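You operate a simulated robot arm through the tools that you are given. There is no shell and no other tool. Be economical: measure what you need, move in short steps, check, and stop when the job is done.

The job below is to be done with a simulated two-armed robot. You get a single attempt, and the scene is never put back.

## Task
Spin the salad dry and put the spinner on the trolley.
Fine: hold it steady to free the catch, to pump and to press the brake.

Only the result counts: the job must be done as asked and must still hold three seconds after the hand-in. Knocking over, shifting, dropping, spilling or breaking anything else fails it.

## Robot
Two 7-joint arms with two-finger parallel grippers on one trunk, on a base that drives. Base frame: it is fixed to the floor where the robot stands at the start and does not move with it; the origin is under the middle of the robot, x ahead of it, y to its left, z up; the surface under the hand at the start is at about z = 0.91. Units: m, degrees, N and s.
The left shoulder is at the start at [0.07, 0.188, 1.314], the right one opposite. With the tool pointing down near the work surface each hand reaches from about 0.28 to 0.78 m from the robot's upright axis, wherever it stands, measured 20 degrees to its own side. Places, roughly: saucer of butter (9x9x4 cm) [0.8, 0.1, 0.9]; spinner catch [0.5, -0.2, 1]; top of the kitchen trolley [0.6, -1.1, 0.8]. Payload 3.91 kg a hand.
The TCP of each hand is the grasp point between the finger pads, 0.03 m short of the fingertips. In the tool frame z runs along the fingers and y along their closing line. The gripper opens to 0.11 m. The fingers are 0.02 m wide and 0.01 m thick; the gripper's body (0.048 by 0.112 m) begins 0.055 m behind the TCP.
Orientation is told as [roll, pitch, yaw] about the base's x, y, z axes, in that order, counted from this pose: with the fingers straight down and closing along the base's y, the tool's x points along the base's -x, its y along +y and its z along -z.

## Interface
- The arms move only by the tool servo_tool. It takes "left_commands", "right_commands" or both (then of equal length, played together; a hand with none holds still); each is one flat list of numbers, 7 for each row, row after row: the shift along the tool's x, y, z in units of 40 mm (1.0 is 40 mm), then the turn, a rotation vector about the tool's x, y, z in units of 4 degrees (1.0 is 4 degrees), then the finger opening in m, from 0 to 0.11. In form: [tx, ty, tz, rx, ry, rz, gripper, tx, ty, tz, rx, ry, rz, gripper, ...]. A call has 1 to 20 rows; each row shifts and turns the commanded pose from where the row before left it, along the tool's axes as they then stand. A call with a number of a shift or a turn outside -1 to 1 is refused whole. A row lasts 0.2 s, in which the tool goes at most 0.05 m and 8.6 degrees; a call with a longer step from one row to the next is refused whole, and so is a gripper value outside its range. Where a pose cannot be reached the arm comes as near as it can. A force on the tool above 40 N (or 10 N above the force at the start of the call, whichever is more), or a blocked arm, ends the call early, and 0.2 s more pass. Each finger travels about 0.072 m/s and halts on what it meets, pressing with about 24 N; the grip force reading is that of the motor and also rises with nothing between the fingers. The clock runs only during rows and for 0.2 s after the last one: add rows that do not move to give the fingers time. The reply holds the time, the measured pose of the TCP, the force on the tool along the base axes, the opening and the grip force, in the units named above and with some noise, with the torque about the TCP (base axes, N m) and any sound that the robot's microphone picked up.
- Cameras (640 x 400 px; columns grow to the right, rows downward): "scene" is now at [0.1314, -0.0048, 1.5356]; the picture's right is [-0.07, -1.00, 0.00], its down [-0.65, 0.04, -0.76] and it looks along [0.75, -0.05, -0.65] (base axes); focal length 214 px, centre (320, 200). "left" rides on the left gripper at [0.072, -0.017, -0.103] in its tool frame; the picture's right is [0.23, 0.97, 0.00], its down [-0.76, 0.18, -0.62] and it looks along [-0.61, 0.14, 0.78] (tool axes); focal length 222 px, centre (320, 200). "right" rides on the right gripper at [0.072, 0.017, -0.103] in its tool frame; the picture's right is [-0.23, 0.97, 0.00], its down [-0.76, -0.18, -0.62] and it looks along [-0.61, -0.14, 0.78] (tool axes); focal length 222 px, centre (320, 200). There is no depth. A picture from a camera that has moved, and an enlarged one, comes with that camera's place and axes in the base frame and with its lens.
- capture(camera): a new picture of that camera. It takes no simulated time.
- slide_trunk(by): slides the trunk up (or, below 0, down) by that many m; the arms and the scene camera ride with it, the base frame stays. It gives what a move gives, with no picture.
- base_move(legs): drives the robot by 1 to 6 legs, each [ahead, turn to the left] in m and degrees, along the robot's own axes; the way and the turn of a leg run together, so that a leg with both is an arc; at most 1.5 m and 180 degrees a leg. The arms and the cameras ride along, it lands a little off, and it stops where it bumps. It gives what a move gives.
- turn_head(pan, tilt): turns the head with the scene camera to pan (to the left, within 86 degrees either way) and tilt (down, from -29 to 69), counted from straight ahead of the robot. It gives what a move gives.
- zoom(camera, box): a new picture of the part [left, top, right, bottom] of that camera's present view, enlarged. It takes no simulated time.
- finish_job(): hands the job in; it is judged then, once.

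Go step by step. Nothing tells you exact positions but the pictures and the camera data: compare them with the known pose of the tool, close in by small moves and look again before you grip or let go. The budget is 120 turns and 108 pictures, counting those below and the enlarged ones. Unless the task says otherwise, let go and move clear before handing in, and close with one line.

The tools are called after "Call:" by a JSON object that holds its "api" and its "payload". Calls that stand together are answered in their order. servo_tool: Moves the arms, as the interface text tells. Its arguments: {"type":"object","properties":{"left_commands":{"type":"array","items":{"type":"number"}},"right_commands":{"type":"array","items":{"type":"number"}}},"required":[]} The other tools are called the same way: slide_trunk (by) slides the trunk up or down; base_move (legs) drives the base; turn_head (pan, tilt) turns the head that bears the scene camera; capture (camera) takes a picture; zoom (camera, box) takes an enlarged picture of a part of a camera's view; finish_job () hands the job in.

At the start:

```text
clock: 0.0
left_tcp_pos: [0.3866, 0.0189, 1.3064]
left_orientation: [-0.2, 0.0, 0.2]
left_contact_force: [0.4, -0.3, 0.4]
left_moment: [-0.01, 0.0, 0.0]
left_opening: 0.1102
left_gripper_force: 0.0
right_tcp_pos: [0.3875, -0.2976, 1.3989]
right_orientation: [0.0, 0.1, 0.1]
right_contact_force: [-0.3, 0.6, 0.2]
right_moment: [-0.04, 0.04, -0.01]
right_opening: 0.11
right_gripper_force: 0.1
trunk travel left (down, up): [-0.824, 0.116]
robot x, y, heading: [0.001, -0.0024, -0.0]
head pan, tilt: [-3.9, 40.8]
```

scene: 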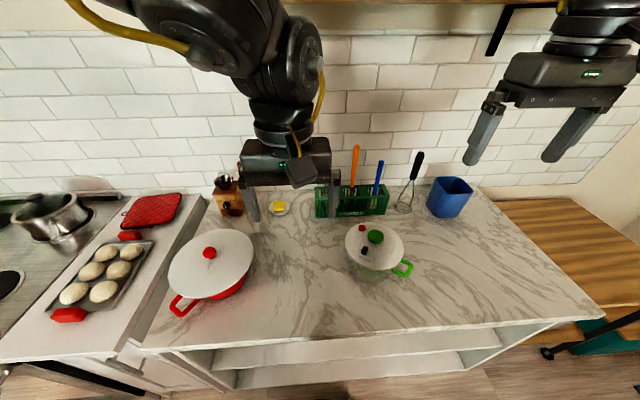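
right: 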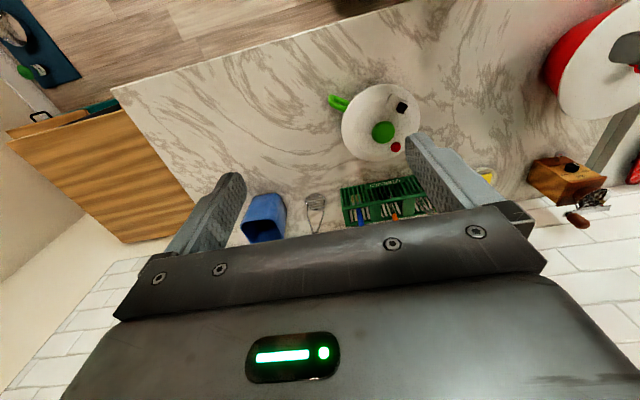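
left: 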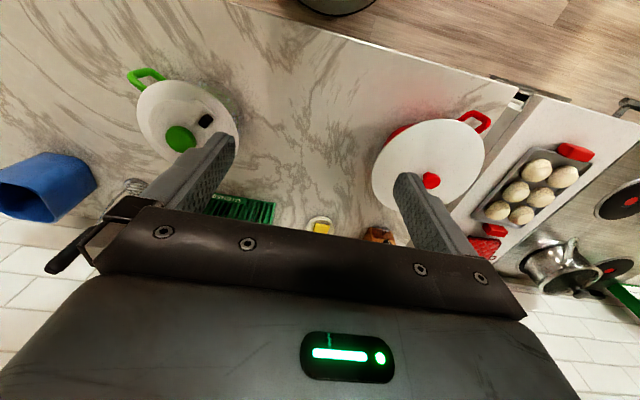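

I see the white-lidded salad spinner with a green pump knob, a red and a black button, and a green handle near [0.5,-0.2]. I zoom in for details first.

Call:
{"api": "zoom", "payload": {"camera": "scene", "box": [320, 200, 440, 290]}}

Call:
{"api": "zoom", "payload": {"camera": "right", "box": [310, 70, 450, 180]}}

Call:
{"api": "turn_head", "payload": {"pan": -60, "tilt": 35}}

Call:
{"api": "capture", "payload": {"camera": "scene"}}

```text
4.44 times, centred on (380, 245) of scene
camera zoom: at [0.1314, -0.0048, 1.5356], right [-0.07, -1.0, 0.0], down [-0.65, 0.04, -0.76], along [0.75, -0.05, -0.65], focal length 953 px, centre (53, 0)
```

zoom: 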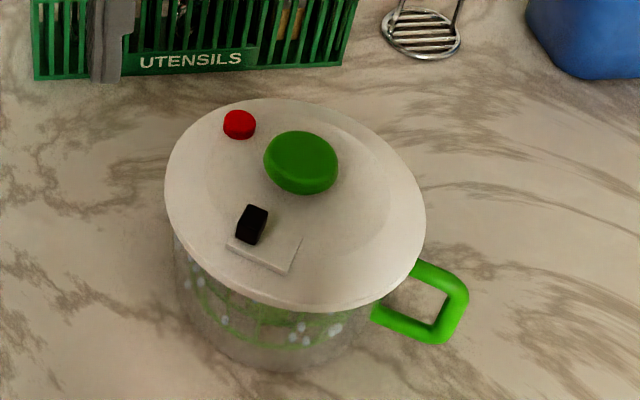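

```text
3.64 times, centred on (380, 125) of right
camera zoom: at [0.3149, -0.2801, 1.5019], right [0.23, 0.97, 0.0], down [0.76, -0.18, 0.62], along [0.61, -0.14, -0.78], focal length 808 px, centre (102, 473)
```

zoom: 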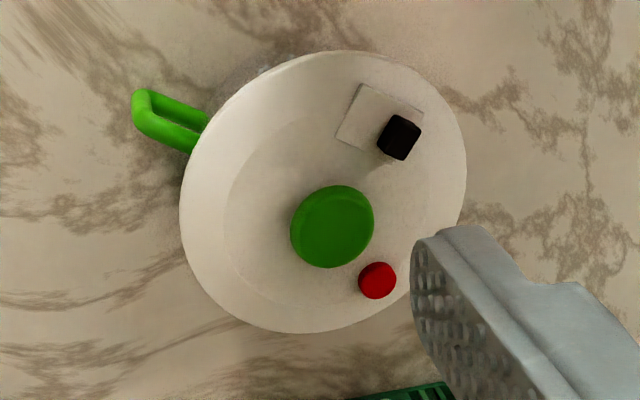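

```text
clock: 1.2
left_tcp_pos: [0.3863, 0.0194, 1.3058]
left_orientation: [-0.2, 0.0, 0.2]
left_contact_force: [0.9, 0.2, 0.3]
left_moment: [-0.02, 0.02, -0.01]
left_opening: 0.1101
left_gripper_force: 0.0
right_tcp_pos: [0.3866, -0.297, 1.3988]
right_orientation: [0.0, 0.1, 0.0]
right_contact_force: [-0.5, -1.0, 0.5]
right_moment: [0.01, -0.01, 0.0]
right_opening: 0.1101
right_gripper_force: 0.0
trunk travel left (down, up): [-0.824, 0.116]
robot x, y, heading: [0.0018, 0.001, 0.1]
head pan, tilt: [-60.0, 35.0]
```

```text
102 pictures are left
camera scene: at [0.0913, -0.0754, 1.5444], right [-0.87, -0.5, 0.0], down [-0.29, 0.5, -0.82], along [0.41, -0.71, -0.57], focal length 214 px, centre (320, 200)
```

scene: 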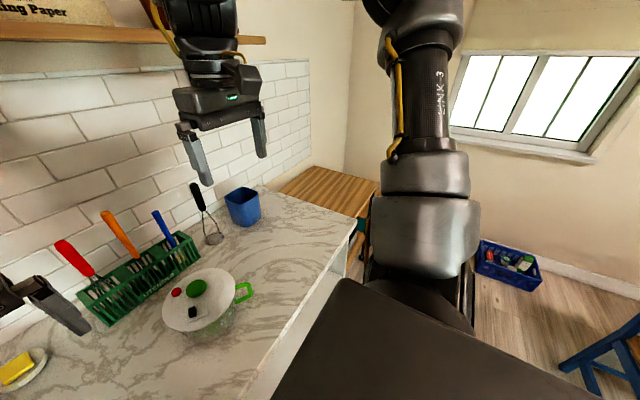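

Triangulated: knob top ≈ (0.516,-0.192,1.056), catch ≈ (0.479,-0.153,1.05), red brake ≈ (0.565,-0.164,1.04), handle end ≈ (0.45,-0.285,0.98). The wooden trolley is right of the counter. I lower the right hand for a closer look at the handle.

Call:
{"api": "servo_tool", "payload": {"right_commands": [0, -0.1, 1, 0, 0, 0, 0.11, 0, -0.1, 1, 0, 0, 0, 0.11, 0, -0.1, 1, 0, 0, 0, 0.11, 0, -0.1, 1, 0, 0, 0, 0.11, 0, -0.1, 1, 0, 0, 0, 0.11]}}

Call:
{"api": "capture", "payload": {"camera": "right"}}

Call:
{"api": "turn_head", "payload": {"pan": -20, "tilt": 45}}

Call:
{"api": "capture", "payload": {"camera": "scene"}}

```text
clock: 2.5
left_tcp_pos: [0.3877, 0.019, 1.3058]
left_orientation: [0.0, 0.1, 0.1]
left_contact_force: [0.9, 0.6, 0.4]
left_moment: [-0.01, 0.01, 0.0]
left_opening: 0.11
left_gripper_force: 0.1
right_tcp_pos: [0.3864, -0.3149, 1.198]
right_orientation: [0.3, 0.1, 0.0]
right_contact_force: [-1.1, -0.9, 0.6]
right_moment: [0.01, -0.01, 0.01]
right_opening: 0.1102
right_gripper_force: 0.1
trunk travel left (down, up): [-0.824, 0.116]
robot x, y, heading: [-0.0011, -0.0006, -0.1]
head pan, tilt: [-60.0, 35.0]
```

```text
101 pictures are left
camera right: at [0.3138, -0.2984, 1.3016], right [0.23, 0.97, 0.0], down [0.76, -0.18, 0.62], along [0.61, -0.14, -0.78], focal length 222 px, centre (320, 200)
```

right: 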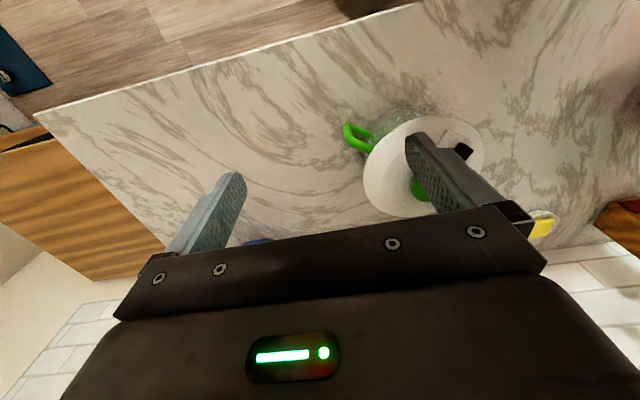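

```text
clock: 3.5
left_tcp_pos: [0.3858, 0.0191, 1.3077]
left_orientation: [-0.1, 0.0, 0.1]
left_contact_force: [0.1, -0.2, -0.3]
left_moment: [0.02, 0.02, -0.02]
left_opening: 0.1101
left_gripper_force: 0.1
right_tcp_pos: [0.3846, -0.3156, 1.2002]
right_orientation: [0.1, 0.0, -0.1]
right_contact_force: [0.6, 0.6, 0.0]
right_moment: [-0.01, 0.0, 0.04]
right_opening: 0.11
right_gripper_force: 0.1
trunk travel left (down, up): [-0.824, 0.116]
robot x, y, heading: [-0.0006, -0.0003, -0.1]
head pan, tilt: [-20.0, 45.0]
```

```text
100 pictures are left
camera scene: at [0.1236, -0.0271, 1.5296], right [-0.34, -0.94, 0.0], down [-0.66, 0.24, -0.71], along [0.66, -0.24, -0.71], focal length 214 px, centre (320, 200)
```

scene: 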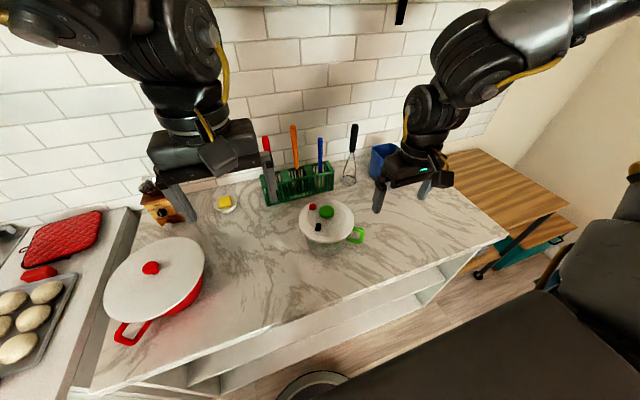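

Call:
{"api": "zoom", "payload": {"camera": "scene", "box": [285, 190, 381, 250]}}

Call:
{"api": "zoom", "payload": {"camera": "right", "box": [325, 95, 485, 195]}}

```text
6.67 times, centred on (333, 220) of scene
camera zoom: at [0.1236, -0.0271, 1.5296], right [-0.34, -0.94, 0.0], down [-0.66, 0.24, -0.71], along [0.66, -0.24, -0.71], focal length 1430 px, centre (233, 67)
```

zoom: 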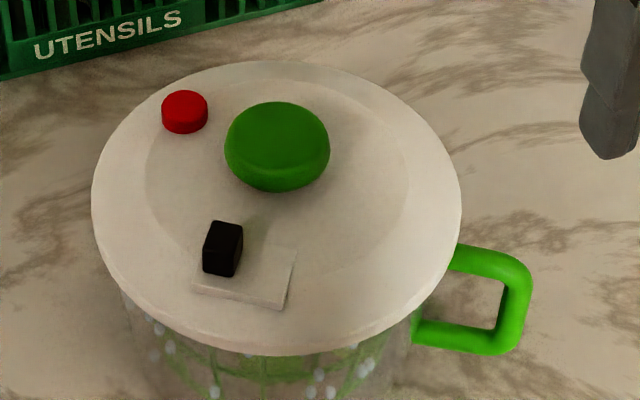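

```text
4.00 times, centred on (405, 145) of right
camera zoom: at [0.3125, -0.2975, 1.3028], right [0.23, 0.97, 0.0], down [0.76, -0.18, 0.62], along [0.61, -0.14, -0.78], focal length 888 px, centre (-20, 420)
```

zoom: 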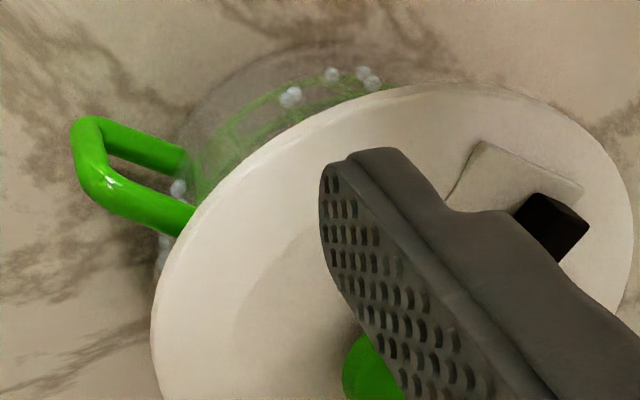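

The handle is a vertical loop, outer bar at about (0.446,-0.284), z 0.96–1.01. I turn the right hand so its fingers close across the loop, tilted 30° from outside.

Call:
{"api": "servo_tool", "payload": {"right_commands": [0, 0, 0, 0, 0, -0.964, 0.09, 0, 0, 0, 0, 0, -0.964, 0.09, 0, 0, 0, 0, 0, -0.964, 0.09, 0, 0, 0, 0, 0, -0.964, 0.09, 0, 0, 0, 0, 0, -0.964, 0.09, 0, 0, 0, 0, 0, -0.964, 0.09, 0, 0, 0, 0, 0, -0.964, 0.09, 0, 0, 0, 0, 0, -0.964, 0.09, 0, 0, 0, 0, 0, -0.964, 0.09, 0, 0, 0, 0, 0, -0.964, 0.09, 0, 0, 0, 0, 0, -0.964, 0.09, 0, 0, 0, 0, 0, -0.964, 0.09, 0, 0, 0, 0, 0, -0.964, 0.09, 0, 0, 0, 0, 0, -0.964, 0.09]}}

Call:
{"api": "servo_tool", "payload": {"right_commands": [-0.104, -0.196, 0.76, 0, 0, 0, 0.09, -0.104, -0.196, 0.76, 0, 0, 0, 0.09, -0.104, -0.196, 0.76, 0, 0, 0, 0.09, -0.104, -0.196, 0.76, 0, 0, 0, 0.09, 0, 0, 0, 0, -0.9375, 0, 0.09, 0, 0, 0, 0, -0.9375, 0, 0.09, 0, 0, 0, 0, -0.9375, 0, 0.09, 0, 0, 0, 0, -0.9375, 0, 0.09, 0, 0, 0, 0, -0.9375, 0, 0.09, 0, 0, 0, 0, -0.9375, 0, 0.09, 0, 0, 0, 0, -0.9375, 0, 0.09, 0, 0, 0, 0, -0.9375, 0, 0.09]}}

Call:
{"api": "capture", "payload": {"camera": "right"}}

Call:
{"api": "capture", "payload": {"camera": "scene"}}

```text
clock: 6.5
left_tcp_pos: [0.387, 0.0189, 1.3064]
left_orientation: [0.0, 0.1, 0.0]
left_contact_force: [-0.2, -0.6, 0.6]
left_moment: [0.04, -0.02, -0.02]
left_opening: 0.1099
left_gripper_force: 0.1
right_tcp_pos: [0.387, -0.3167, 1.1983]
right_orientation: [0.2, 0.1, 54.1]
right_contact_force: [0.3, 0.7, -0.7]
right_moment: [0.01, 0.02, 0.01]
right_opening: 0.0899
right_gripper_force: 0.1
trunk travel left (down, up): [-0.824, 0.116]
robot x, y, heading: [-0.002, 0.0018, 0.1]
head pan, tilt: [-20.0, 45.0]
```

```text
clock: 9.1
left_tcp_pos: [0.385, 0.0176, 1.3062]
left_orientation: [0.1, 0.0, 0.1]
left_contact_force: [-0.7, -0.9, -1.1]
left_moment: [0.04, -0.04, -0.02]
left_opening: 0.1099
left_gripper_force: 0.1
right_tcp_pos: [0.4221, -0.3235, 1.0784]
right_orientation: [0.2, -30.2, 54.0]
right_contact_force: [-0.5, 0.2, -0.2]
right_moment: [0.03, 0.0, -0.02]
right_opening: 0.0898
right_gripper_force: 0.0
trunk travel left (down, up): [-0.824, 0.116]
robot x, y, heading: [0.0022, -0.0013, -0.0]
head pan, tilt: [-20.0, 45.0]
```

```text
97 pictures are left
camera right: at [0.3412, -0.4047, 1.1294], right [-0.67, 0.73, 0.12], down [0.35, 0.17, 0.92], along [0.65, 0.66, -0.37], focal length 222 px, centre (320, 200)
```

right: 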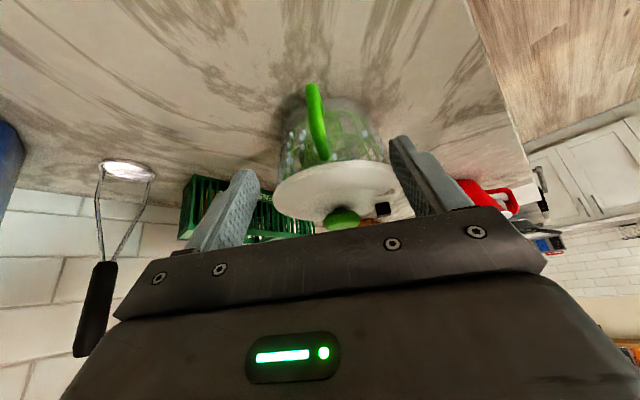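

```text
96 pictures are left
camera scene: at [0.1228, -0.0283, 1.5297], right [-0.34, -0.94, 0.0], down [-0.66, 0.24, -0.71], along [0.66, -0.24, -0.71], focal length 214 px, centre (320, 200)
```

scene: 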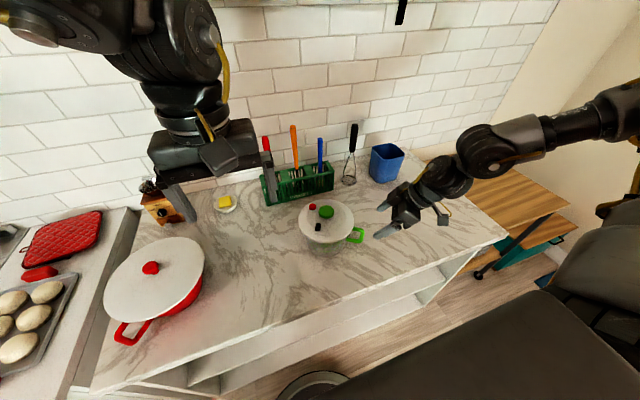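

The handle now sits in front of the hand; I zoom to refine alignment.

Call:
{"api": "zoom", "payload": {"camera": "right", "box": [240, 70, 400, 240]}}

Call:
{"api": "zoom", "payload": {"camera": "scene", "box": [295, 180, 455, 260]}}

```text
2.35 times, centred on (320, 155) of right
camera zoom: at [0.3412, -0.4047, 1.1294], right [-0.67, 0.73, 0.12], down [0.35, 0.17, 0.92], along [0.65, 0.66, -0.37], focal length 523 px, centre (320, 306)
```

zoom: 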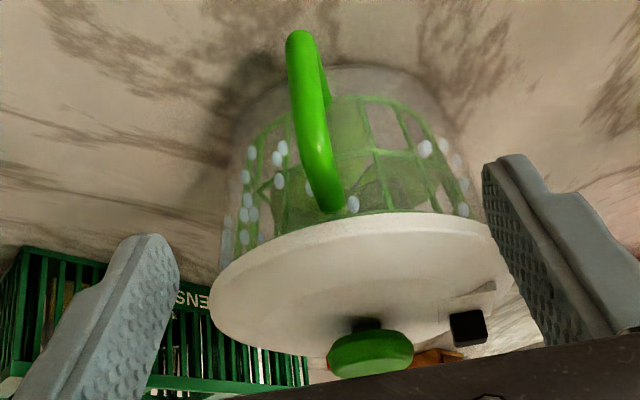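

```text
4.00 times, centred on (375, 220) of scene
camera zoom: at [0.1228, -0.0283, 1.5297], right [-0.34, -0.94, 0.0], down [-0.66, 0.24, -0.71], along [0.66, -0.24, -0.71], focal length 858 px, centre (100, 120)
```

zoom: 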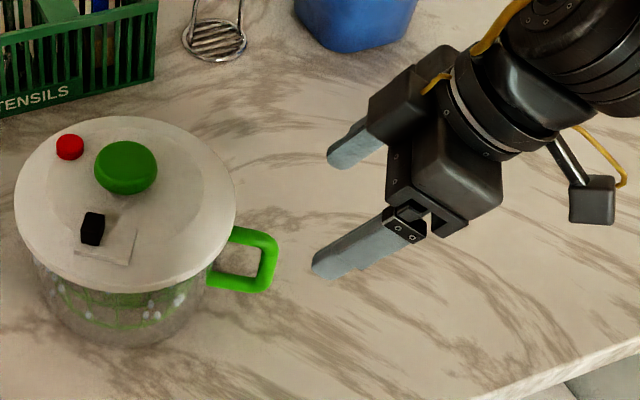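

Handle plane lines up with the tool within a millimetre; approach 0.10 m along the fingers and look before closing.

Call:
{"api": "servo_tool", "payload": {"right_commands": [0, 0, 0.5, 0, 0, 0, 0.07, 0, 0, 0.5, 0, 0, 0, 0.07, 0, 0, 0.5, 0, 0, 0, 0.06, 0, 0, 0.5, 0, 0, 0, 0.06, 0, 0, 0.5, 0, 0, 0, 0.06]}}

Call:
{"api": "capture", "payload": {"camera": "right"}}

Call:
{"api": "zoom", "payload": {"camera": "scene", "box": [295, 180, 455, 260]}}

```text
clock: 10.3
left_tcp_pos: [0.3882, 0.0195, 1.3073]
left_orientation: [-0.1, 0.1, 0.2]
left_contact_force: [-0.5, 0.3, -0.5]
left_moment: [0.02, 0.0, 0.01]
left_opening: 0.1098
left_gripper_force: 0.1
right_tcp_pos: [0.453, -0.2785, 0.9888]
right_orientation: [0.1, -30.0, 54.0]
right_contact_force: [0.1, -0.8, 0.2]
right_moment: [-0.01, 0.0, -0.01]
right_opening: 0.0602
right_gripper_force: 0.1
trunk travel left (down, up): [-0.824, 0.116]
robot x, y, heading: [0.0019, -0.0031, -0.0]
head pan, tilt: [-20.0, 45.0]
```

```text
93 pictures are left
camera right: at [0.372, -0.3613, 1.0432], right [-0.67, 0.73, 0.12], down [0.35, 0.18, 0.92], along [0.65, 0.66, -0.37], focal length 222 px, centre (320, 200)
```

right: 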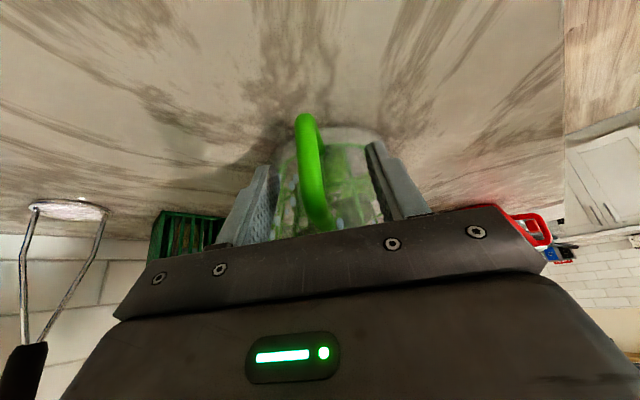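

```text
4.00 times, centred on (375, 220) of scene
camera zoom: at [0.1248, -0.027, 1.5295], right [-0.34, -0.94, 0.0], down [-0.67, 0.24, -0.71], along [0.66, -0.24, -0.71], focal length 858 px, centre (100, 120)
```

zoom: 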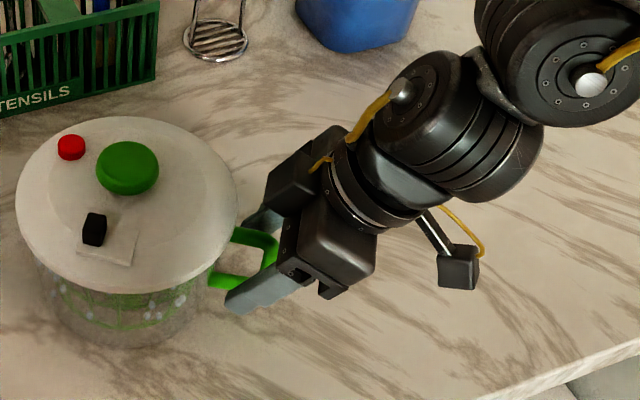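

The loop is centred between the fingers. Close the right hand on it.

Call:
{"api": "servo_tool", "payload": {"right_commands": [0, 0, 0, 0, 0, 0, 0.04, 0, 0, 0, 0, 0, 0, 0.025, 0, 0, 0, 0, 0, 0, 0.015, 0, 0, 0, 0, 0, 0, 0.005, 0, 0, 0, 0, 0, 0, 0, 0, 0, 0, 0, 0, 0, 0]}}

Call:
{"api": "zoom", "payload": {"camera": "scene", "box": [295, 180, 455, 260]}}

```text
clock: 11.7
left_tcp_pos: [0.3863, 0.0195, 1.3062]
left_orientation: [-0.1, 0.0, 0.1]
left_contact_force: [0.6, -0.2, 0.1]
left_moment: [-0.01, 0.01, 0.01]
left_opening: 0.1101
left_gripper_force: 0.0
right_tcp_pos: [0.452, -0.2794, 0.9907]
right_orientation: [0.1, -30.0, 54.0]
right_contact_force: [0.7, -0.3, -0.1]
right_moment: [0.15, -0.04, -0.09]
right_opening: 0.0127
right_gripper_force: 24.1
trunk travel left (down, up): [-0.824, 0.116]
robot x, y, heading: [-0.0012, -0.0009, 0.0]
head pan, tilt: [-20.0, 45.0]
```

```text
4.00 times, centred on (375, 220) of scene
camera zoom: at [0.124, -0.0271, 1.5295], right [-0.34, -0.94, 0.0], down [-0.66, 0.24, -0.71], along [0.66, -0.24, -0.71], focal length 858 px, centre (100, 120)
```

zoom: 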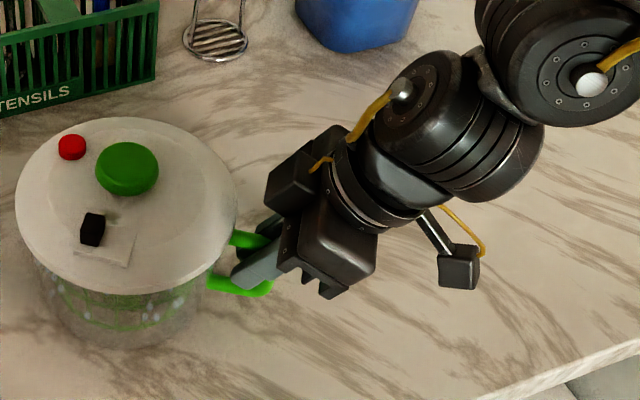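

Handle held (12.7 mm, 24 N). The black catch sits at one end of a slot plate that runs parallel to the handle direction, so it slides toward the handle side. Bring the left hand over it.

Call:
{"api": "servo_tool", "payload": {"left_commands": [0, 0, 0, 0, 0, 0.99, 0.08, 0, 0, 0, 0, 0, 0.99, 0.06, 0, 0, 0, 0, 0, 0.99, 0.05, 0, 0, 0, 0, 0, 0.99, 0.05, 0, 0, 0, 0, 0, 0.99, 0.05, 0, 0, 0, 0, 0, 0.99, 0.05, 0, 0, 0, 0, 0, 0.99, 0.05, 0, 0, 0, 0, 0, 0.99, 0.05, 0, 0, 0, 0, 0, 0.99, 0.05, -0.62, -0.307, 0.643, 0, 0, 0, 0.05, -0.62, -0.307, 0.643, 0, 0, 0, 0.05, -0.62, -0.307, 0.643, 0, 0, 0, 0.05, -0.62, -0.307, 0.643, 0, 0, 0, 0.05, -0.62, -0.307, 0.643, 0, 0, 0, 0.05, -0.62, -0.307, 0.643, 0, 0, 0, 0.05, -0.62, -0.307, 0.643, 0, 0, 0, 0.05]}}

Call:
{"api": "capture", "payload": {"camera": "left"}}

Call:
{"api": "capture", "payload": {"camera": "scene"}}

```text
clock: 15.3
left_tcp_pos: [0.4166, -0.0953, 1.2232]
left_orientation: [-4.1, -4.2, -32.2]
left_contact_force: [-0.3, 0.6, 0.5]
left_moment: [0.01, 0.01, -0.03]
left_opening: 0.0504
left_gripper_force: 0.1
left hand out of reach, approached as far as the arm can: row 9, 13, 14, 15, 16
right_tcp_pos: [0.4534, -0.2798, 0.9922]
right_orientation: [0.1, -29.9, 53.9]
right_contact_force: [1.1, 0.2, -0.3]
right_moment: [0.08, -0.08, -0.11]
right_opening: 0.013
right_gripper_force: 23.9
trunk travel left (down, up): [-0.824, 0.116]
robot x, y, heading: [0.0013, 0.0003, 0.1]
head pan, tilt: [-20.0, 45.0]
stopped in row 16 (left hand): the arm was blocked; the commanded pose is now the measured one
```

```text
90 pictures are left
camera left: at [0.3431, -0.0616, 1.3209], right [0.33, 0.94, -0.09], down [0.72, -0.19, 0.66], along [0.61, -0.28, -0.74], focal length 222 px, centre (320, 200)
```

left: 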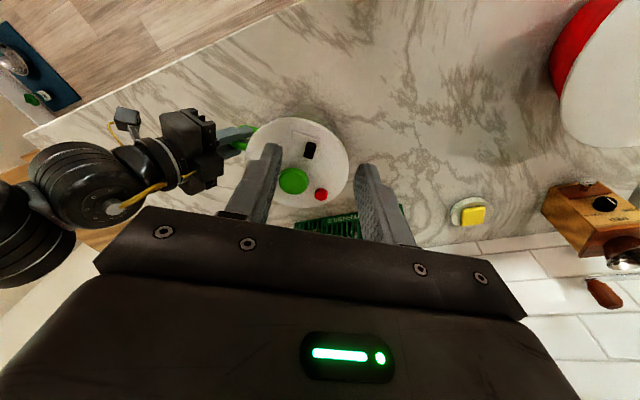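

```text
89 pictures are left
camera scene: at [0.1237, -0.0271, 1.5296], right [-0.34, -0.94, 0.0], down [-0.66, 0.24, -0.71], along [0.66, -0.24, -0.71], focal length 214 px, centre (320, 200)
```

scene: 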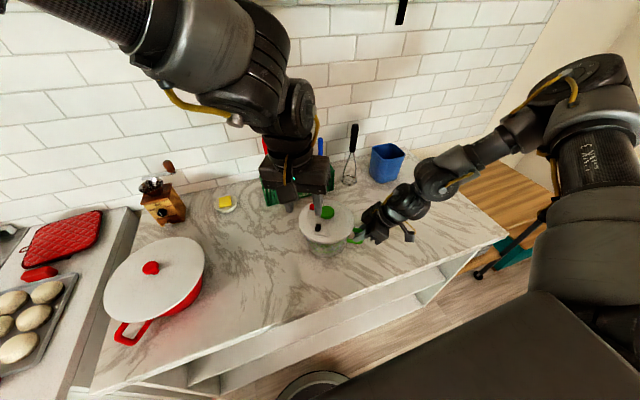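

The left arm hit a limit at that yaw. Back out the yaw to about 0 and try moving over the spinner.

Call:
{"api": "servo_tool", "payload": {"left_commands": [0, 0, -0.3, 0, 0, -1, 0.05, 0, 0, -0.3, 0, 0, -1, 0.05, 0, 0, 0, 0, 0, -1, 0.05, 0, 0, 0, 0, 0, -1, 0.05, 0, 0, 0, 0, 0, -1, 0.05, 0, 0, 0, 0, 0, -1, 0.05, 0, 0, 0, 0, 0, -1, 0.05, 0, 0, 0, 0, 0, -1, 0.05]}}

```text
clock: 17.1
left_tcp_pos: [0.4133, -0.0953, 1.2445]
left_orientation: [-5.2, -1.5, -0.5]
left_contact_force: [0.6, -0.1, 0.3]
left_moment: [-0.03, 0.03, -0.02]
left_opening: 0.0502
left_gripper_force: 0.0
right_tcp_pos: [0.4521, -0.2793, 0.9896]
right_orientation: [0.1, -30.0, 54.1]
right_contact_force: [-0.5, 0.0, -0.6]
right_moment: [-0.05, -0.1, -0.03]
right_opening: 0.0128
right_gripper_force: 24.2
trunk travel left (down, up): [-0.824, 0.116]
robot x, y, heading: [0.0006, -0.0007, 0.1]
head pan, tilt: [-20.0, 45.0]
```

Call:
{"api": "servo_tool", "payload": {"left_commands": [-0.41, -0.36, 0.65, -0.325, 0.1, 0, 0.05, -0.41, -0.36, 0.65, -0.325, 0.1, 0, 0.05, -0.41, -0.36, 0.65, -0.325, 0.1, 0, 0.05, -0.41, -0.36, 0.65, -0.325, 0.1, 0, 0.05]}}

Call:
{"api": "capture", "payload": {"camera": "scene"}}

Call:
{"api": "capture", "payload": {"camera": "left"}}

```text
clock: 18.1
left_tcp_pos: [0.4716, -0.1447, 1.1427]
left_orientation: [-0.1, 0.1, -0.7]
left_contact_force: [0.4, -0.4, -0.2]
left_moment: [0.02, 0.0, -0.01]
left_opening: 0.0501
left_gripper_force: 0.0
left hand out of reach, approached as far as the arm can: row 4
right_tcp_pos: [0.4525, -0.2812, 0.9906]
right_orientation: [0.1, -30.1, 53.9]
right_contact_force: [1.5, 0.2, 0.5]
right_moment: [-0.21, 0.08, -0.07]
right_opening: 0.0128
right_gripper_force: 24.1
trunk travel left (down, up): [-0.824, 0.116]
robot x, y, heading: [-0.0016, -0.001, -0.2]
head pan, tilt: [-20.0, 45.0]
```

```text
88 pictures are left
camera scene: at [0.1237, -0.0293, 1.5297], right [-0.34, -0.94, 0.0], down [-0.66, 0.24, -0.71], along [0.66, -0.24, -0.71], focal length 214 px, centre (320, 200)
```

scene: 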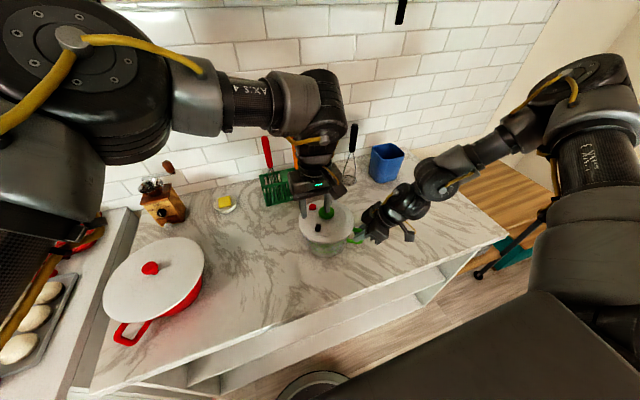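

```text
87 pictures are left
camera left: at [0.3992, -0.1592, 1.2452], right [-0.22, 0.98, 0.0], down [0.77, 0.17, 0.62], along [0.61, 0.13, -0.78], focal length 222 px, centre (320, 200)
```

left: 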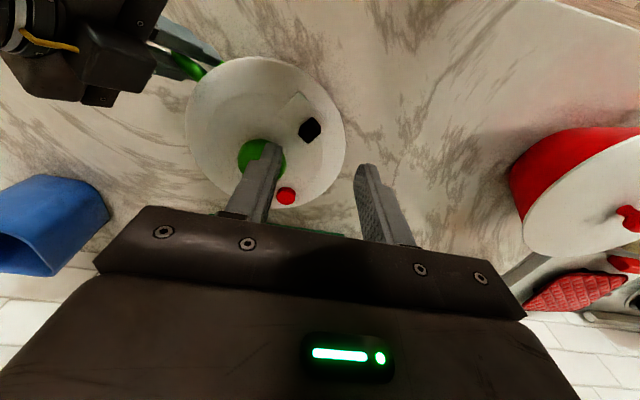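

The arm is near a limit here. Try yaw positive, which suits the arm's new posture.

Call:
{"api": "servo_tool", "payload": {"left_commands": [0, 0, 0, 0, 0, -1, 0.05, 0, 0, 0, 0, 0, -1, 0.05, 0, 0, 0, 0, 0, -1, 0.05, 0, 0, 0, 0, 0, -1, 0.05, 0, 0, 0, 0, 0, -1, 0.05, 0, 0, 0, 0, 0, -1, 0.05, 0, 0, 0, 0, 0, -1, 0.05, 0, 0, 0, 0, 0, -1, 0.05, 0, 0, 0, 0, 0, -1, 0.05, 0, 0, 0, 0, 0, -1, 0.05, 0, 0, 0, 0, 0, -1, 0.05, 0, 0, 0, 0, 0, -1, 0.05, 0, 0, 0, 0, 0, -1, 0.05]}}

```text
clock: 20.9
left_tcp_pos: [0.4737, -0.142, 1.1448]
left_orientation: [0.1, 0.2, 51.5]
left_contact_force: [-0.2, 0.8, 0.4]
left_moment: [-0.01, -0.01, 0.03]
left_opening: 0.05
left_gripper_force: 0.1
right_tcp_pos: [0.4518, -0.279, 0.9892]
right_orientation: [0.0, -30.1, 54.0]
right_contact_force: [-1.6, 0.4, 0.2]
right_moment: [-0.24, 0.0, 0.07]
right_opening: 0.0132
right_gripper_force: 24.0
trunk travel left (down, up): [-0.824, 0.116]
robot x, y, heading: [-0.0041, -0.0012, 0.3]
head pan, tilt: [-20.0, 45.0]
```

Reached without complaint. Look from both cameras to refine the catch position.

Call:
{"api": "capture", "payload": {"camera": "left"}}

Call:
{"api": "zoom", "payload": {"camera": "scene", "box": [275, 150, 403, 250]}}

```text
86 pictures are left
camera left: at [0.4406, -0.2086, 1.2473], right [-0.9, 0.43, 0.0], down [0.34, 0.71, 0.62], along [0.26, 0.56, -0.78], focal length 222 px, centre (320, 200)
```

left: 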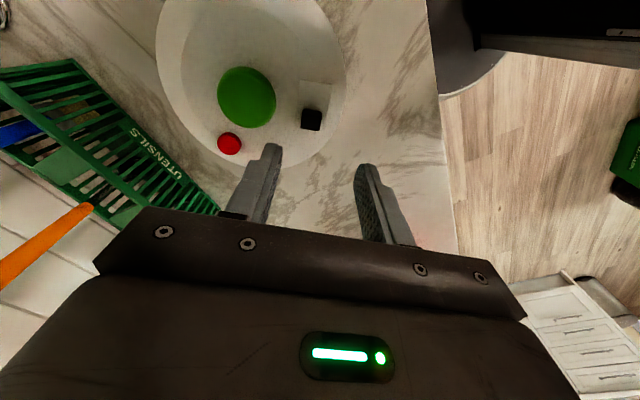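

```text
4.00 times, centred on (339, 200) of scene
camera zoom: at [0.1236, -0.0273, 1.5296], right [-0.34, -0.94, 0.0], down [-0.66, 0.24, -0.71], along [0.66, -0.24, -0.71], focal length 858 px, centre (244, 200)
```

zoom: 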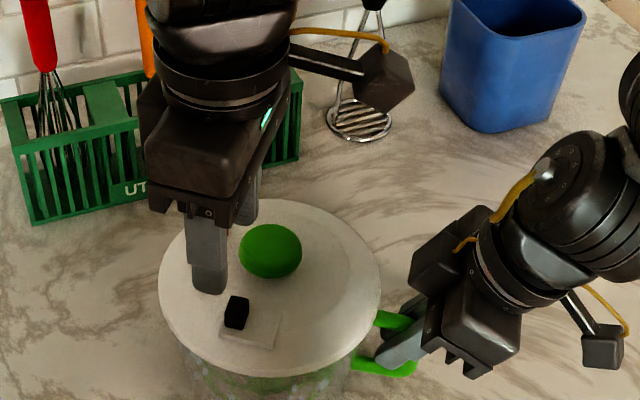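

Catch refined to (0.476,-0.150,1.04). I'll close the left fingers, place them behind the catch, and push it along the slot toward the handle side.

Call:
{"api": "servo_tool", "payload": {"left_commands": [-0.25, -0.066, 0, 0, 0, -0.3, 0.02, -0.25, -0.066, 0, 0, 0, -0.3, 0, 0, 0, 0.4, 0, 0, 0, 0, 0, 0, 0.4, 0, 0, 0, 0, 0, 0, 0.4, 0, 0, 0, 0, 0, 0, 0.3, 0, 0, 0, 0]}}

Call:
{"api": "zoom", "payload": {"camera": "left", "box": [160, 0, 480, 240]}}

Call:
{"api": "zoom", "payload": {"camera": "scene", "box": [295, 180, 391, 250]}}

```text
clock: 22.3
left_tcp_pos: [0.4894, -0.1295, 1.0859]
left_orientation: [0.2, 0.3, 53.8]
left_contact_force: [0.4, 0.8, -0.6]
left_moment: [-0.01, 0.0, 0.01]
left_opening: 0.0
left_gripper_force: 24.2
right_tcp_pos: [0.4519, -0.2791, 0.9892]
right_orientation: [0.1, -30.0, 54.0]
right_contact_force: [-1.3, 0.2, -0.8]
right_moment: [-0.18, -0.03, 0.05]
right_opening: 0.0127
right_gripper_force: 24.6
trunk travel left (down, up): [-0.824, 0.116]
robot x, y, heading: [-0.0025, -0.0002, -0.1]
head pan, tilt: [-20.0, 45.0]
```

```text
1.67 times, centred on (320, 120) of left
camera zoom: at [0.4609, -0.197, 1.1882], right [-0.92, 0.39, 0.0], down [0.31, 0.72, 0.62], along [0.24, 0.57, -0.78], focal length 370 px, centre (320, 333)
```

zoom: 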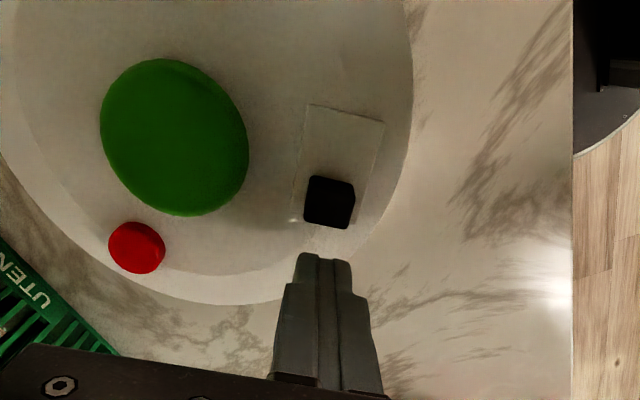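

```text
5.71 times, centred on (343, 215) of scene
camera zoom: at [0.1237, -0.0273, 1.5296], right [-0.34, -0.94, 0.0], down [-0.66, 0.24, -0.71], along [0.66, -0.24, -0.71], focal length 1226 px, centre (189, 114)
```

zoom: 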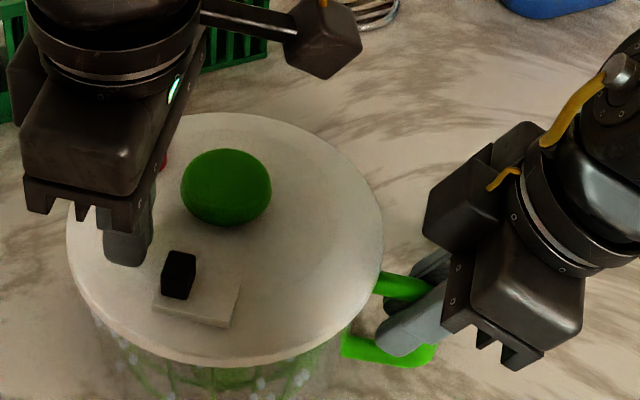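

Fingers are aligned behind the catch. Lower to its level and push along the slot.

Call:
{"api": "servo_tool", "payload": {"left_commands": [0, 0, 0.2, 0, 0, 0, 0, 0, 0, 0.17, 0, 0, 0, 0, 0.1, 0, 0, 0, 0, 0, 0, 0.1, 0, 0, 0, 0, 0, 0, 0.1, 0, 0, 0, 0, 0, 0, 0.1, 0, 0, 0, 0, 0, 0, 0.1, 0, 0, 0, 0, 0, 0]}}

Call:
{"api": "zoom", "payload": {"camera": "left", "box": [160, 0, 480, 240]}}

Call:
{"api": "zoom", "payload": {"camera": "scene", "box": [295, 180, 391, 250]}}

```text
clock: 23.9
left_tcp_pos: [0.4768, -0.145, 1.0692]
left_orientation: [0.0, 0.3, 53.8]
left_contact_force: [0.5, -0.4, 0.7]
left_moment: [0.04, -0.02, 0.01]
left_opening: 0.0
left_gripper_force: 23.7
right_tcp_pos: [0.4512, -0.2779, 0.9909]
right_orientation: [0.2, -29.9, 54.0]
right_contact_force: [0.1, -0.1, -0.1]
right_moment: [-0.2, 0.01, 0.08]
right_opening: 0.0128
right_gripper_force: 23.5
trunk travel left (down, up): [-0.824, 0.116]
robot x, y, heading: [0.0009, -0.0009, -0.1]
head pan, tilt: [-20.0, 45.0]
```

```text
1.67 times, centred on (320, 120) of left
camera zoom: at [0.4474, -0.212, 1.173], right [-0.92, 0.39, 0.0], down [0.31, 0.72, 0.62], along [0.24, 0.57, -0.79], focal length 370 px, centre (320, 333)
```

zoom: 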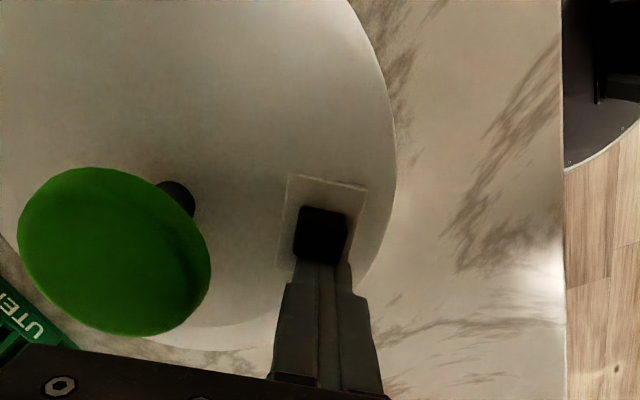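

```text
5.71 times, centred on (343, 215) of scene
camera zoom: at [0.1237, -0.0273, 1.5296], right [-0.34, -0.94, 0.0], down [-0.66, 0.24, -0.71], along [0.66, -0.24, -0.71], focal length 1226 px, centre (189, 114)
```

zoom: 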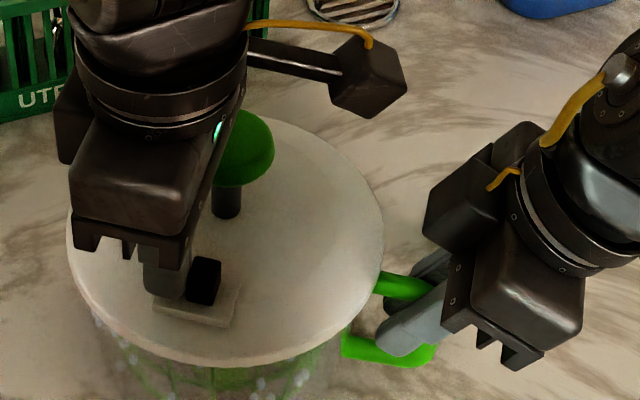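

The catch moved and the green knob popped up. I push the catch slightly further to its end, then raise away.

Call:
{"api": "servo_tool", "payload": {"left_commands": [0.1, 0, 0, 0, 0, 0, 0, 0.1, 0, 0, 0, 0, 0, 0, 0, 0, 0, 0, 0, 0, 0]}}

Call:
{"api": "servo_tool", "payload": {"left_commands": [-0.2, 0, 0, 0, 0, 0, 0, 0, 0, -0.5, 0, 0, 0, 0, 0, 0, -0.8, 0, 0, 0, 0, 0, 0, -0.8, 0, 0, 0, 0]}}

Call:
{"api": "zoom", "payload": {"camera": "left", "box": [160, 0, 480, 240]}}

Call:
{"api": "zoom", "payload": {"camera": "scene", "box": [295, 170, 391, 250]}}

```text
clock: 24.7
left_tcp_pos: [0.4704, -0.1469, 1.0699]
left_orientation: [0.0, 0.3, 53.9]
left_contact_force: [0.6, -1.0, -0.5]
left_moment: [0.03, -0.02, 0.02]
left_opening: 0.0003
left_gripper_force: 24.0
left hand out of reach, approached as far as the arm can: row 1
right_tcp_pos: [0.4513, -0.2801, 0.9898]
right_orientation: [0.1, -30.0, 54.0]
right_contact_force: [-0.6, -0.7, -0.7]
right_moment: [-0.24, -0.01, 0.04]
right_opening: 0.0127
right_gripper_force: 24.4
trunk travel left (down, up): [-0.824, 0.116]
robot x, y, heading: [0.0019, 0.0037, 0.1]
head pan, tilt: [-20.0, 45.0]
```

```text
clock: 25.7
left_tcp_pos: [0.4763, -0.1418, 1.157]
left_orientation: [0.0, 0.2, 53.7]
left_contact_force: [-0.4, 0.2, -0.3]
left_moment: [0.02, -0.02, 0.01]
left_opening: 0.0001
left_gripper_force: 24.2
right_tcp_pos: [0.4521, -0.2792, 0.991]
right_orientation: [0.1, -30.0, 54.0]
right_contact_force: [-1.4, -0.6, 0.2]
right_moment: [-0.14, -0.11, -0.03]
right_opening: 0.0129
right_gripper_force: 23.6
trunk travel left (down, up): [-0.824, 0.116]
robot x, y, heading: [-0.0018, -0.0003, 0.4]
head pan, tilt: [-20.0, 45.0]
```

```text
1.67 times, centred on (320, 120) of left
camera zoom: at [0.4469, -0.2088, 1.2593], right [-0.92, 0.39, 0.0], down [0.31, 0.72, 0.62], along [0.24, 0.57, -0.78], focal length 370 px, centre (320, 333)
```

zoom: 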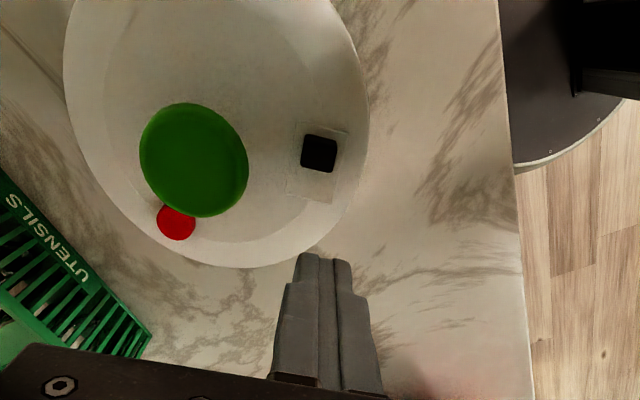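

```text
5.00 times, centred on (343, 210) of scene
camera zoom: at [0.123, -0.0274, 1.5295], right [-0.34, -0.94, 0.0], down [-0.66, 0.24, -0.71], along [0.66, -0.24, -0.71], focal length 1072 px, centre (205, 150)
```

zoom: 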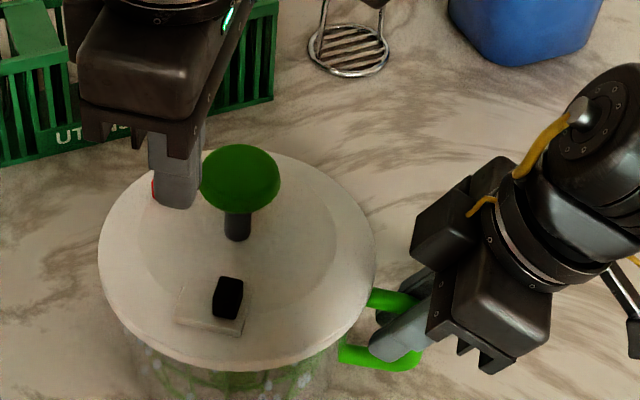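

The catch is at its far end and the knob is up (top ≈1.085). Move the closed left fingers over the knob.

Call:
{"api": "servo_tool", "payload": {"left_commands": [0.225, -0.75, 0.2, 0, 0, 0, 0, 0.225, -0.75, 0.2, 0, 0, 0, 0, 0, 0, 0, 0, 0, 0, 0]}}

Call:
{"api": "zoom", "payload": {"camera": "left", "box": [160, 0, 480, 240]}}

Call:
{"api": "capture", "payload": {"camera": "scene"}}

```text
clock: 26.5
left_tcp_pos: [0.4872, -0.1397, 1.1437]
left_orientation: [0.0, 0.3, 53.8]
left_contact_force: [0.1, -0.4, -0.7]
left_moment: [0.0, 0.01, 0.01]
left_opening: 0.0
left_gripper_force: 23.3
left hand out of reach, approached as far as the arm can: row 1, 2
right_tcp_pos: [0.4512, -0.2792, 0.9908]
right_orientation: [0.1, -30.0, 54.0]
right_contact_force: [-0.5, 0.2, 0.6]
right_moment: [-0.13, -0.06, 0.06]
right_opening: 0.0127
right_gripper_force: 24.2
trunk travel left (down, up): [-0.824, 0.116]
robot x, y, heading: [-0.0, -0.0027, -0.1]
head pan, tilt: [-20.0, 45.0]
```

```text
1.67 times, centred on (320, 120) of left
camera zoom: at [0.4588, -0.2074, 1.2469], right [-0.92, 0.39, 0.0], down [0.31, 0.72, 0.62], along [0.24, 0.57, -0.79], focal length 370 px, centre (320, 333)
```

zoom: 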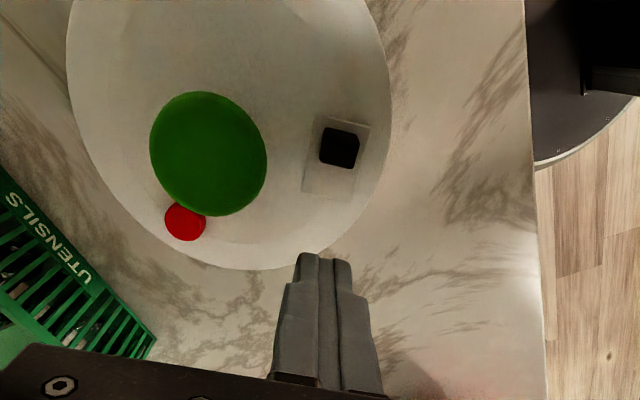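

```text
77 pictures are left
camera scene: at [0.1237, -0.0273, 1.5296], right [-0.34, -0.94, 0.0], down [-0.66, 0.24, -0.71], along [0.66, -0.24, -0.71], focal length 214 px, centre (320, 200)
```

scene: 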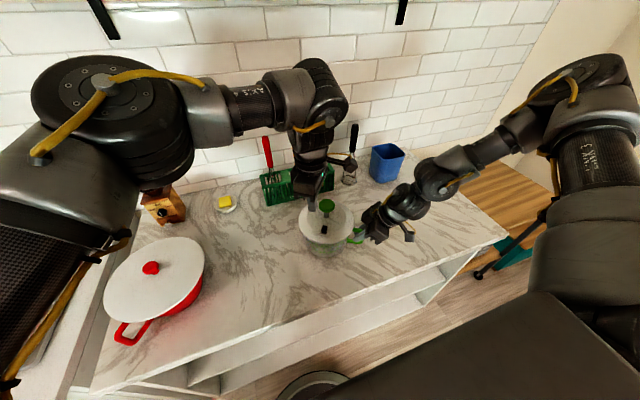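

The left arm cannot reach the knob from here. I'll release the handle, retreat both hands upward, and turn the base about 22° right so the spinner is centred between the arms.

Call:
{"api": "servo_tool", "payload": {"right_commands": [0, 0, 0, 0, 0, 0, 0.02, 0, 0, 0, 0, 0, 0, 0.04, 0, 0, 0, 0, 0, 0, 0.06, 0, 0, -0.5, 0, 0, 0, 0.06, 0, 0, -0.8, 0, 0, 0, 0.06, 0, 0, -1, 0, 0, 0, 0.06, 0, 0, -1, 0, 0, 0, 0.06, 0, 0, -1, 0, 0, 0, 0.06, 0, 0, -1, 0, 0, 0, 0.06], "left_commands": [0, 0, 0, 0, 0, 0, 0, 0, 0, 0, 0, 0, 0, 0, 0, 0, 0, 0, 0, 0, 0, 0, 0, -0.5, 0, 0, 0, 0, 0, 0, -0.8, 0, 0, 0, 0, 0, 0, -0.8, 0, 0, 0, 0, 0, 0, -0.8, 0, 0, 0, 0, 0, 0, 0, 0, 0, 0, 0, 0, 0, 0, 0, 0, 0, 0]}}

Call:
{"api": "capture", "payload": {"camera": "scene"}}

```text
clock: 28.5
left_tcp_pos: [0.4955, -0.1174, 1.2498]
left_orientation: [1.3, 2.9, 56.3]
left_contact_force: [0.5, 1.2, 0.7]
left_moment: [0.05, -0.02, 0.04]
left_opening: 0.0
left_gripper_force: 23.9
left hand out of reach, approached as far as the arm can: row 5
right_tcp_pos: [0.3894, -0.3672, 1.1746]
right_orientation: [0.2, -30.0, 54.0]
right_contact_force: [0.5, -0.1, 0.7]
right_moment: [-0.03, 0.01, -0.02]
right_opening: 0.0598
right_gripper_force: 0.1
trunk travel left (down, up): [-0.824, 0.116]
robot x, y, heading: [-0.001, 0.004, 0.3]
head pan, tilt: [-20.0, 45.0]
```

```text
76 pictures are left
camera scene: at [0.1214, -0.0292, 1.5297], right [-0.34, -0.94, 0.0], down [-0.66, 0.24, -0.71], along [0.67, -0.24, -0.71], focal length 214 px, centre (320, 200)
```

scene: 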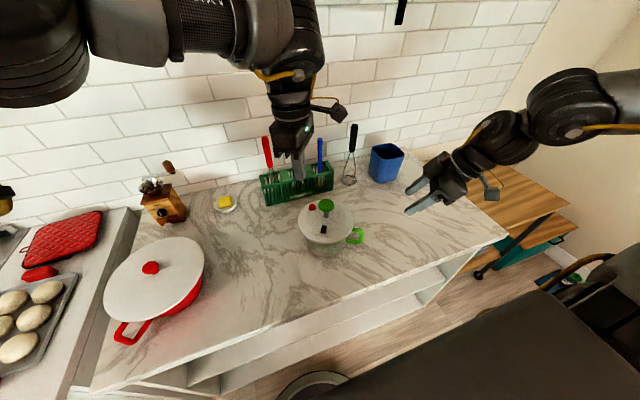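

Clear. Turn the base.

Call:
{"api": "base_move", "payload": {"legs": [[0, -22]]}}

Call:
{"api": "turn_head", "payload": {"pan": 0, "tilt": 48}}

Call:
{"api": "capture", "payload": {"camera": "scene"}}

```text
clock: 30.1
left_tcp_pos: [0.4204, -0.2929, 1.2582]
left_orientation: [0.1, 2.7, 34.1]
left_contact_force: [0.2, 0.0, 0.0]
left_moment: [-0.01, -0.01, 0.0]
left_opening: 0.0
left_gripper_force: 24.5
right_tcp_pos: [0.2252, -0.4864, 1.1743]
right_orientation: [0.1, -29.9, 31.6]
right_contact_force: [-0.3, 0.1, 0.2]
right_moment: [-0.01, 0.02, 0.02]
right_opening: 0.0599
right_gripper_force: 0.0
trunk travel left (down, up): [-0.824, 0.116]
robot x, y, heading: [0.0025, 0.002, -22.1]
head pan, tilt: [-20.0, 45.0]
```

```text
clock: 30.9
left_tcp_pos: [0.4209, -0.2938, 1.2598]
left_orientation: [0.1, 2.8, 34.4]
left_contact_force: [-0.3, -1.0, 1.3]
left_moment: [0.03, 0.0, 0.0]
left_opening: 0.0001
left_gripper_force: 24.3
right_tcp_pos: [0.2235, -0.4872, 1.1741]
right_orientation: [0.1, -30.1, 31.7]
right_contact_force: [0.3, 0.4, 0.4]
right_moment: [0.04, -0.02, -0.02]
right_opening: 0.0602
right_gripper_force: 0.0
trunk travel left (down, up): [-0.824, 0.116]
robot x, y, heading: [-0.0, -0.0013, -22.0]
head pan, tilt: [0.0, 48.0]
```

```text
75 pictures are left
camera scene: at [0.1158, -0.0488, 1.5254], right [-0.38, -0.93, 0.0], down [-0.69, 0.28, -0.67], along [0.62, -0.25, -0.74], focal length 214 px, centre (320, 200)
```

scene: 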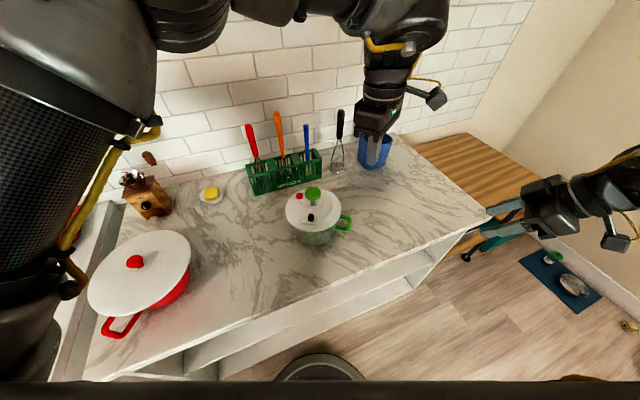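

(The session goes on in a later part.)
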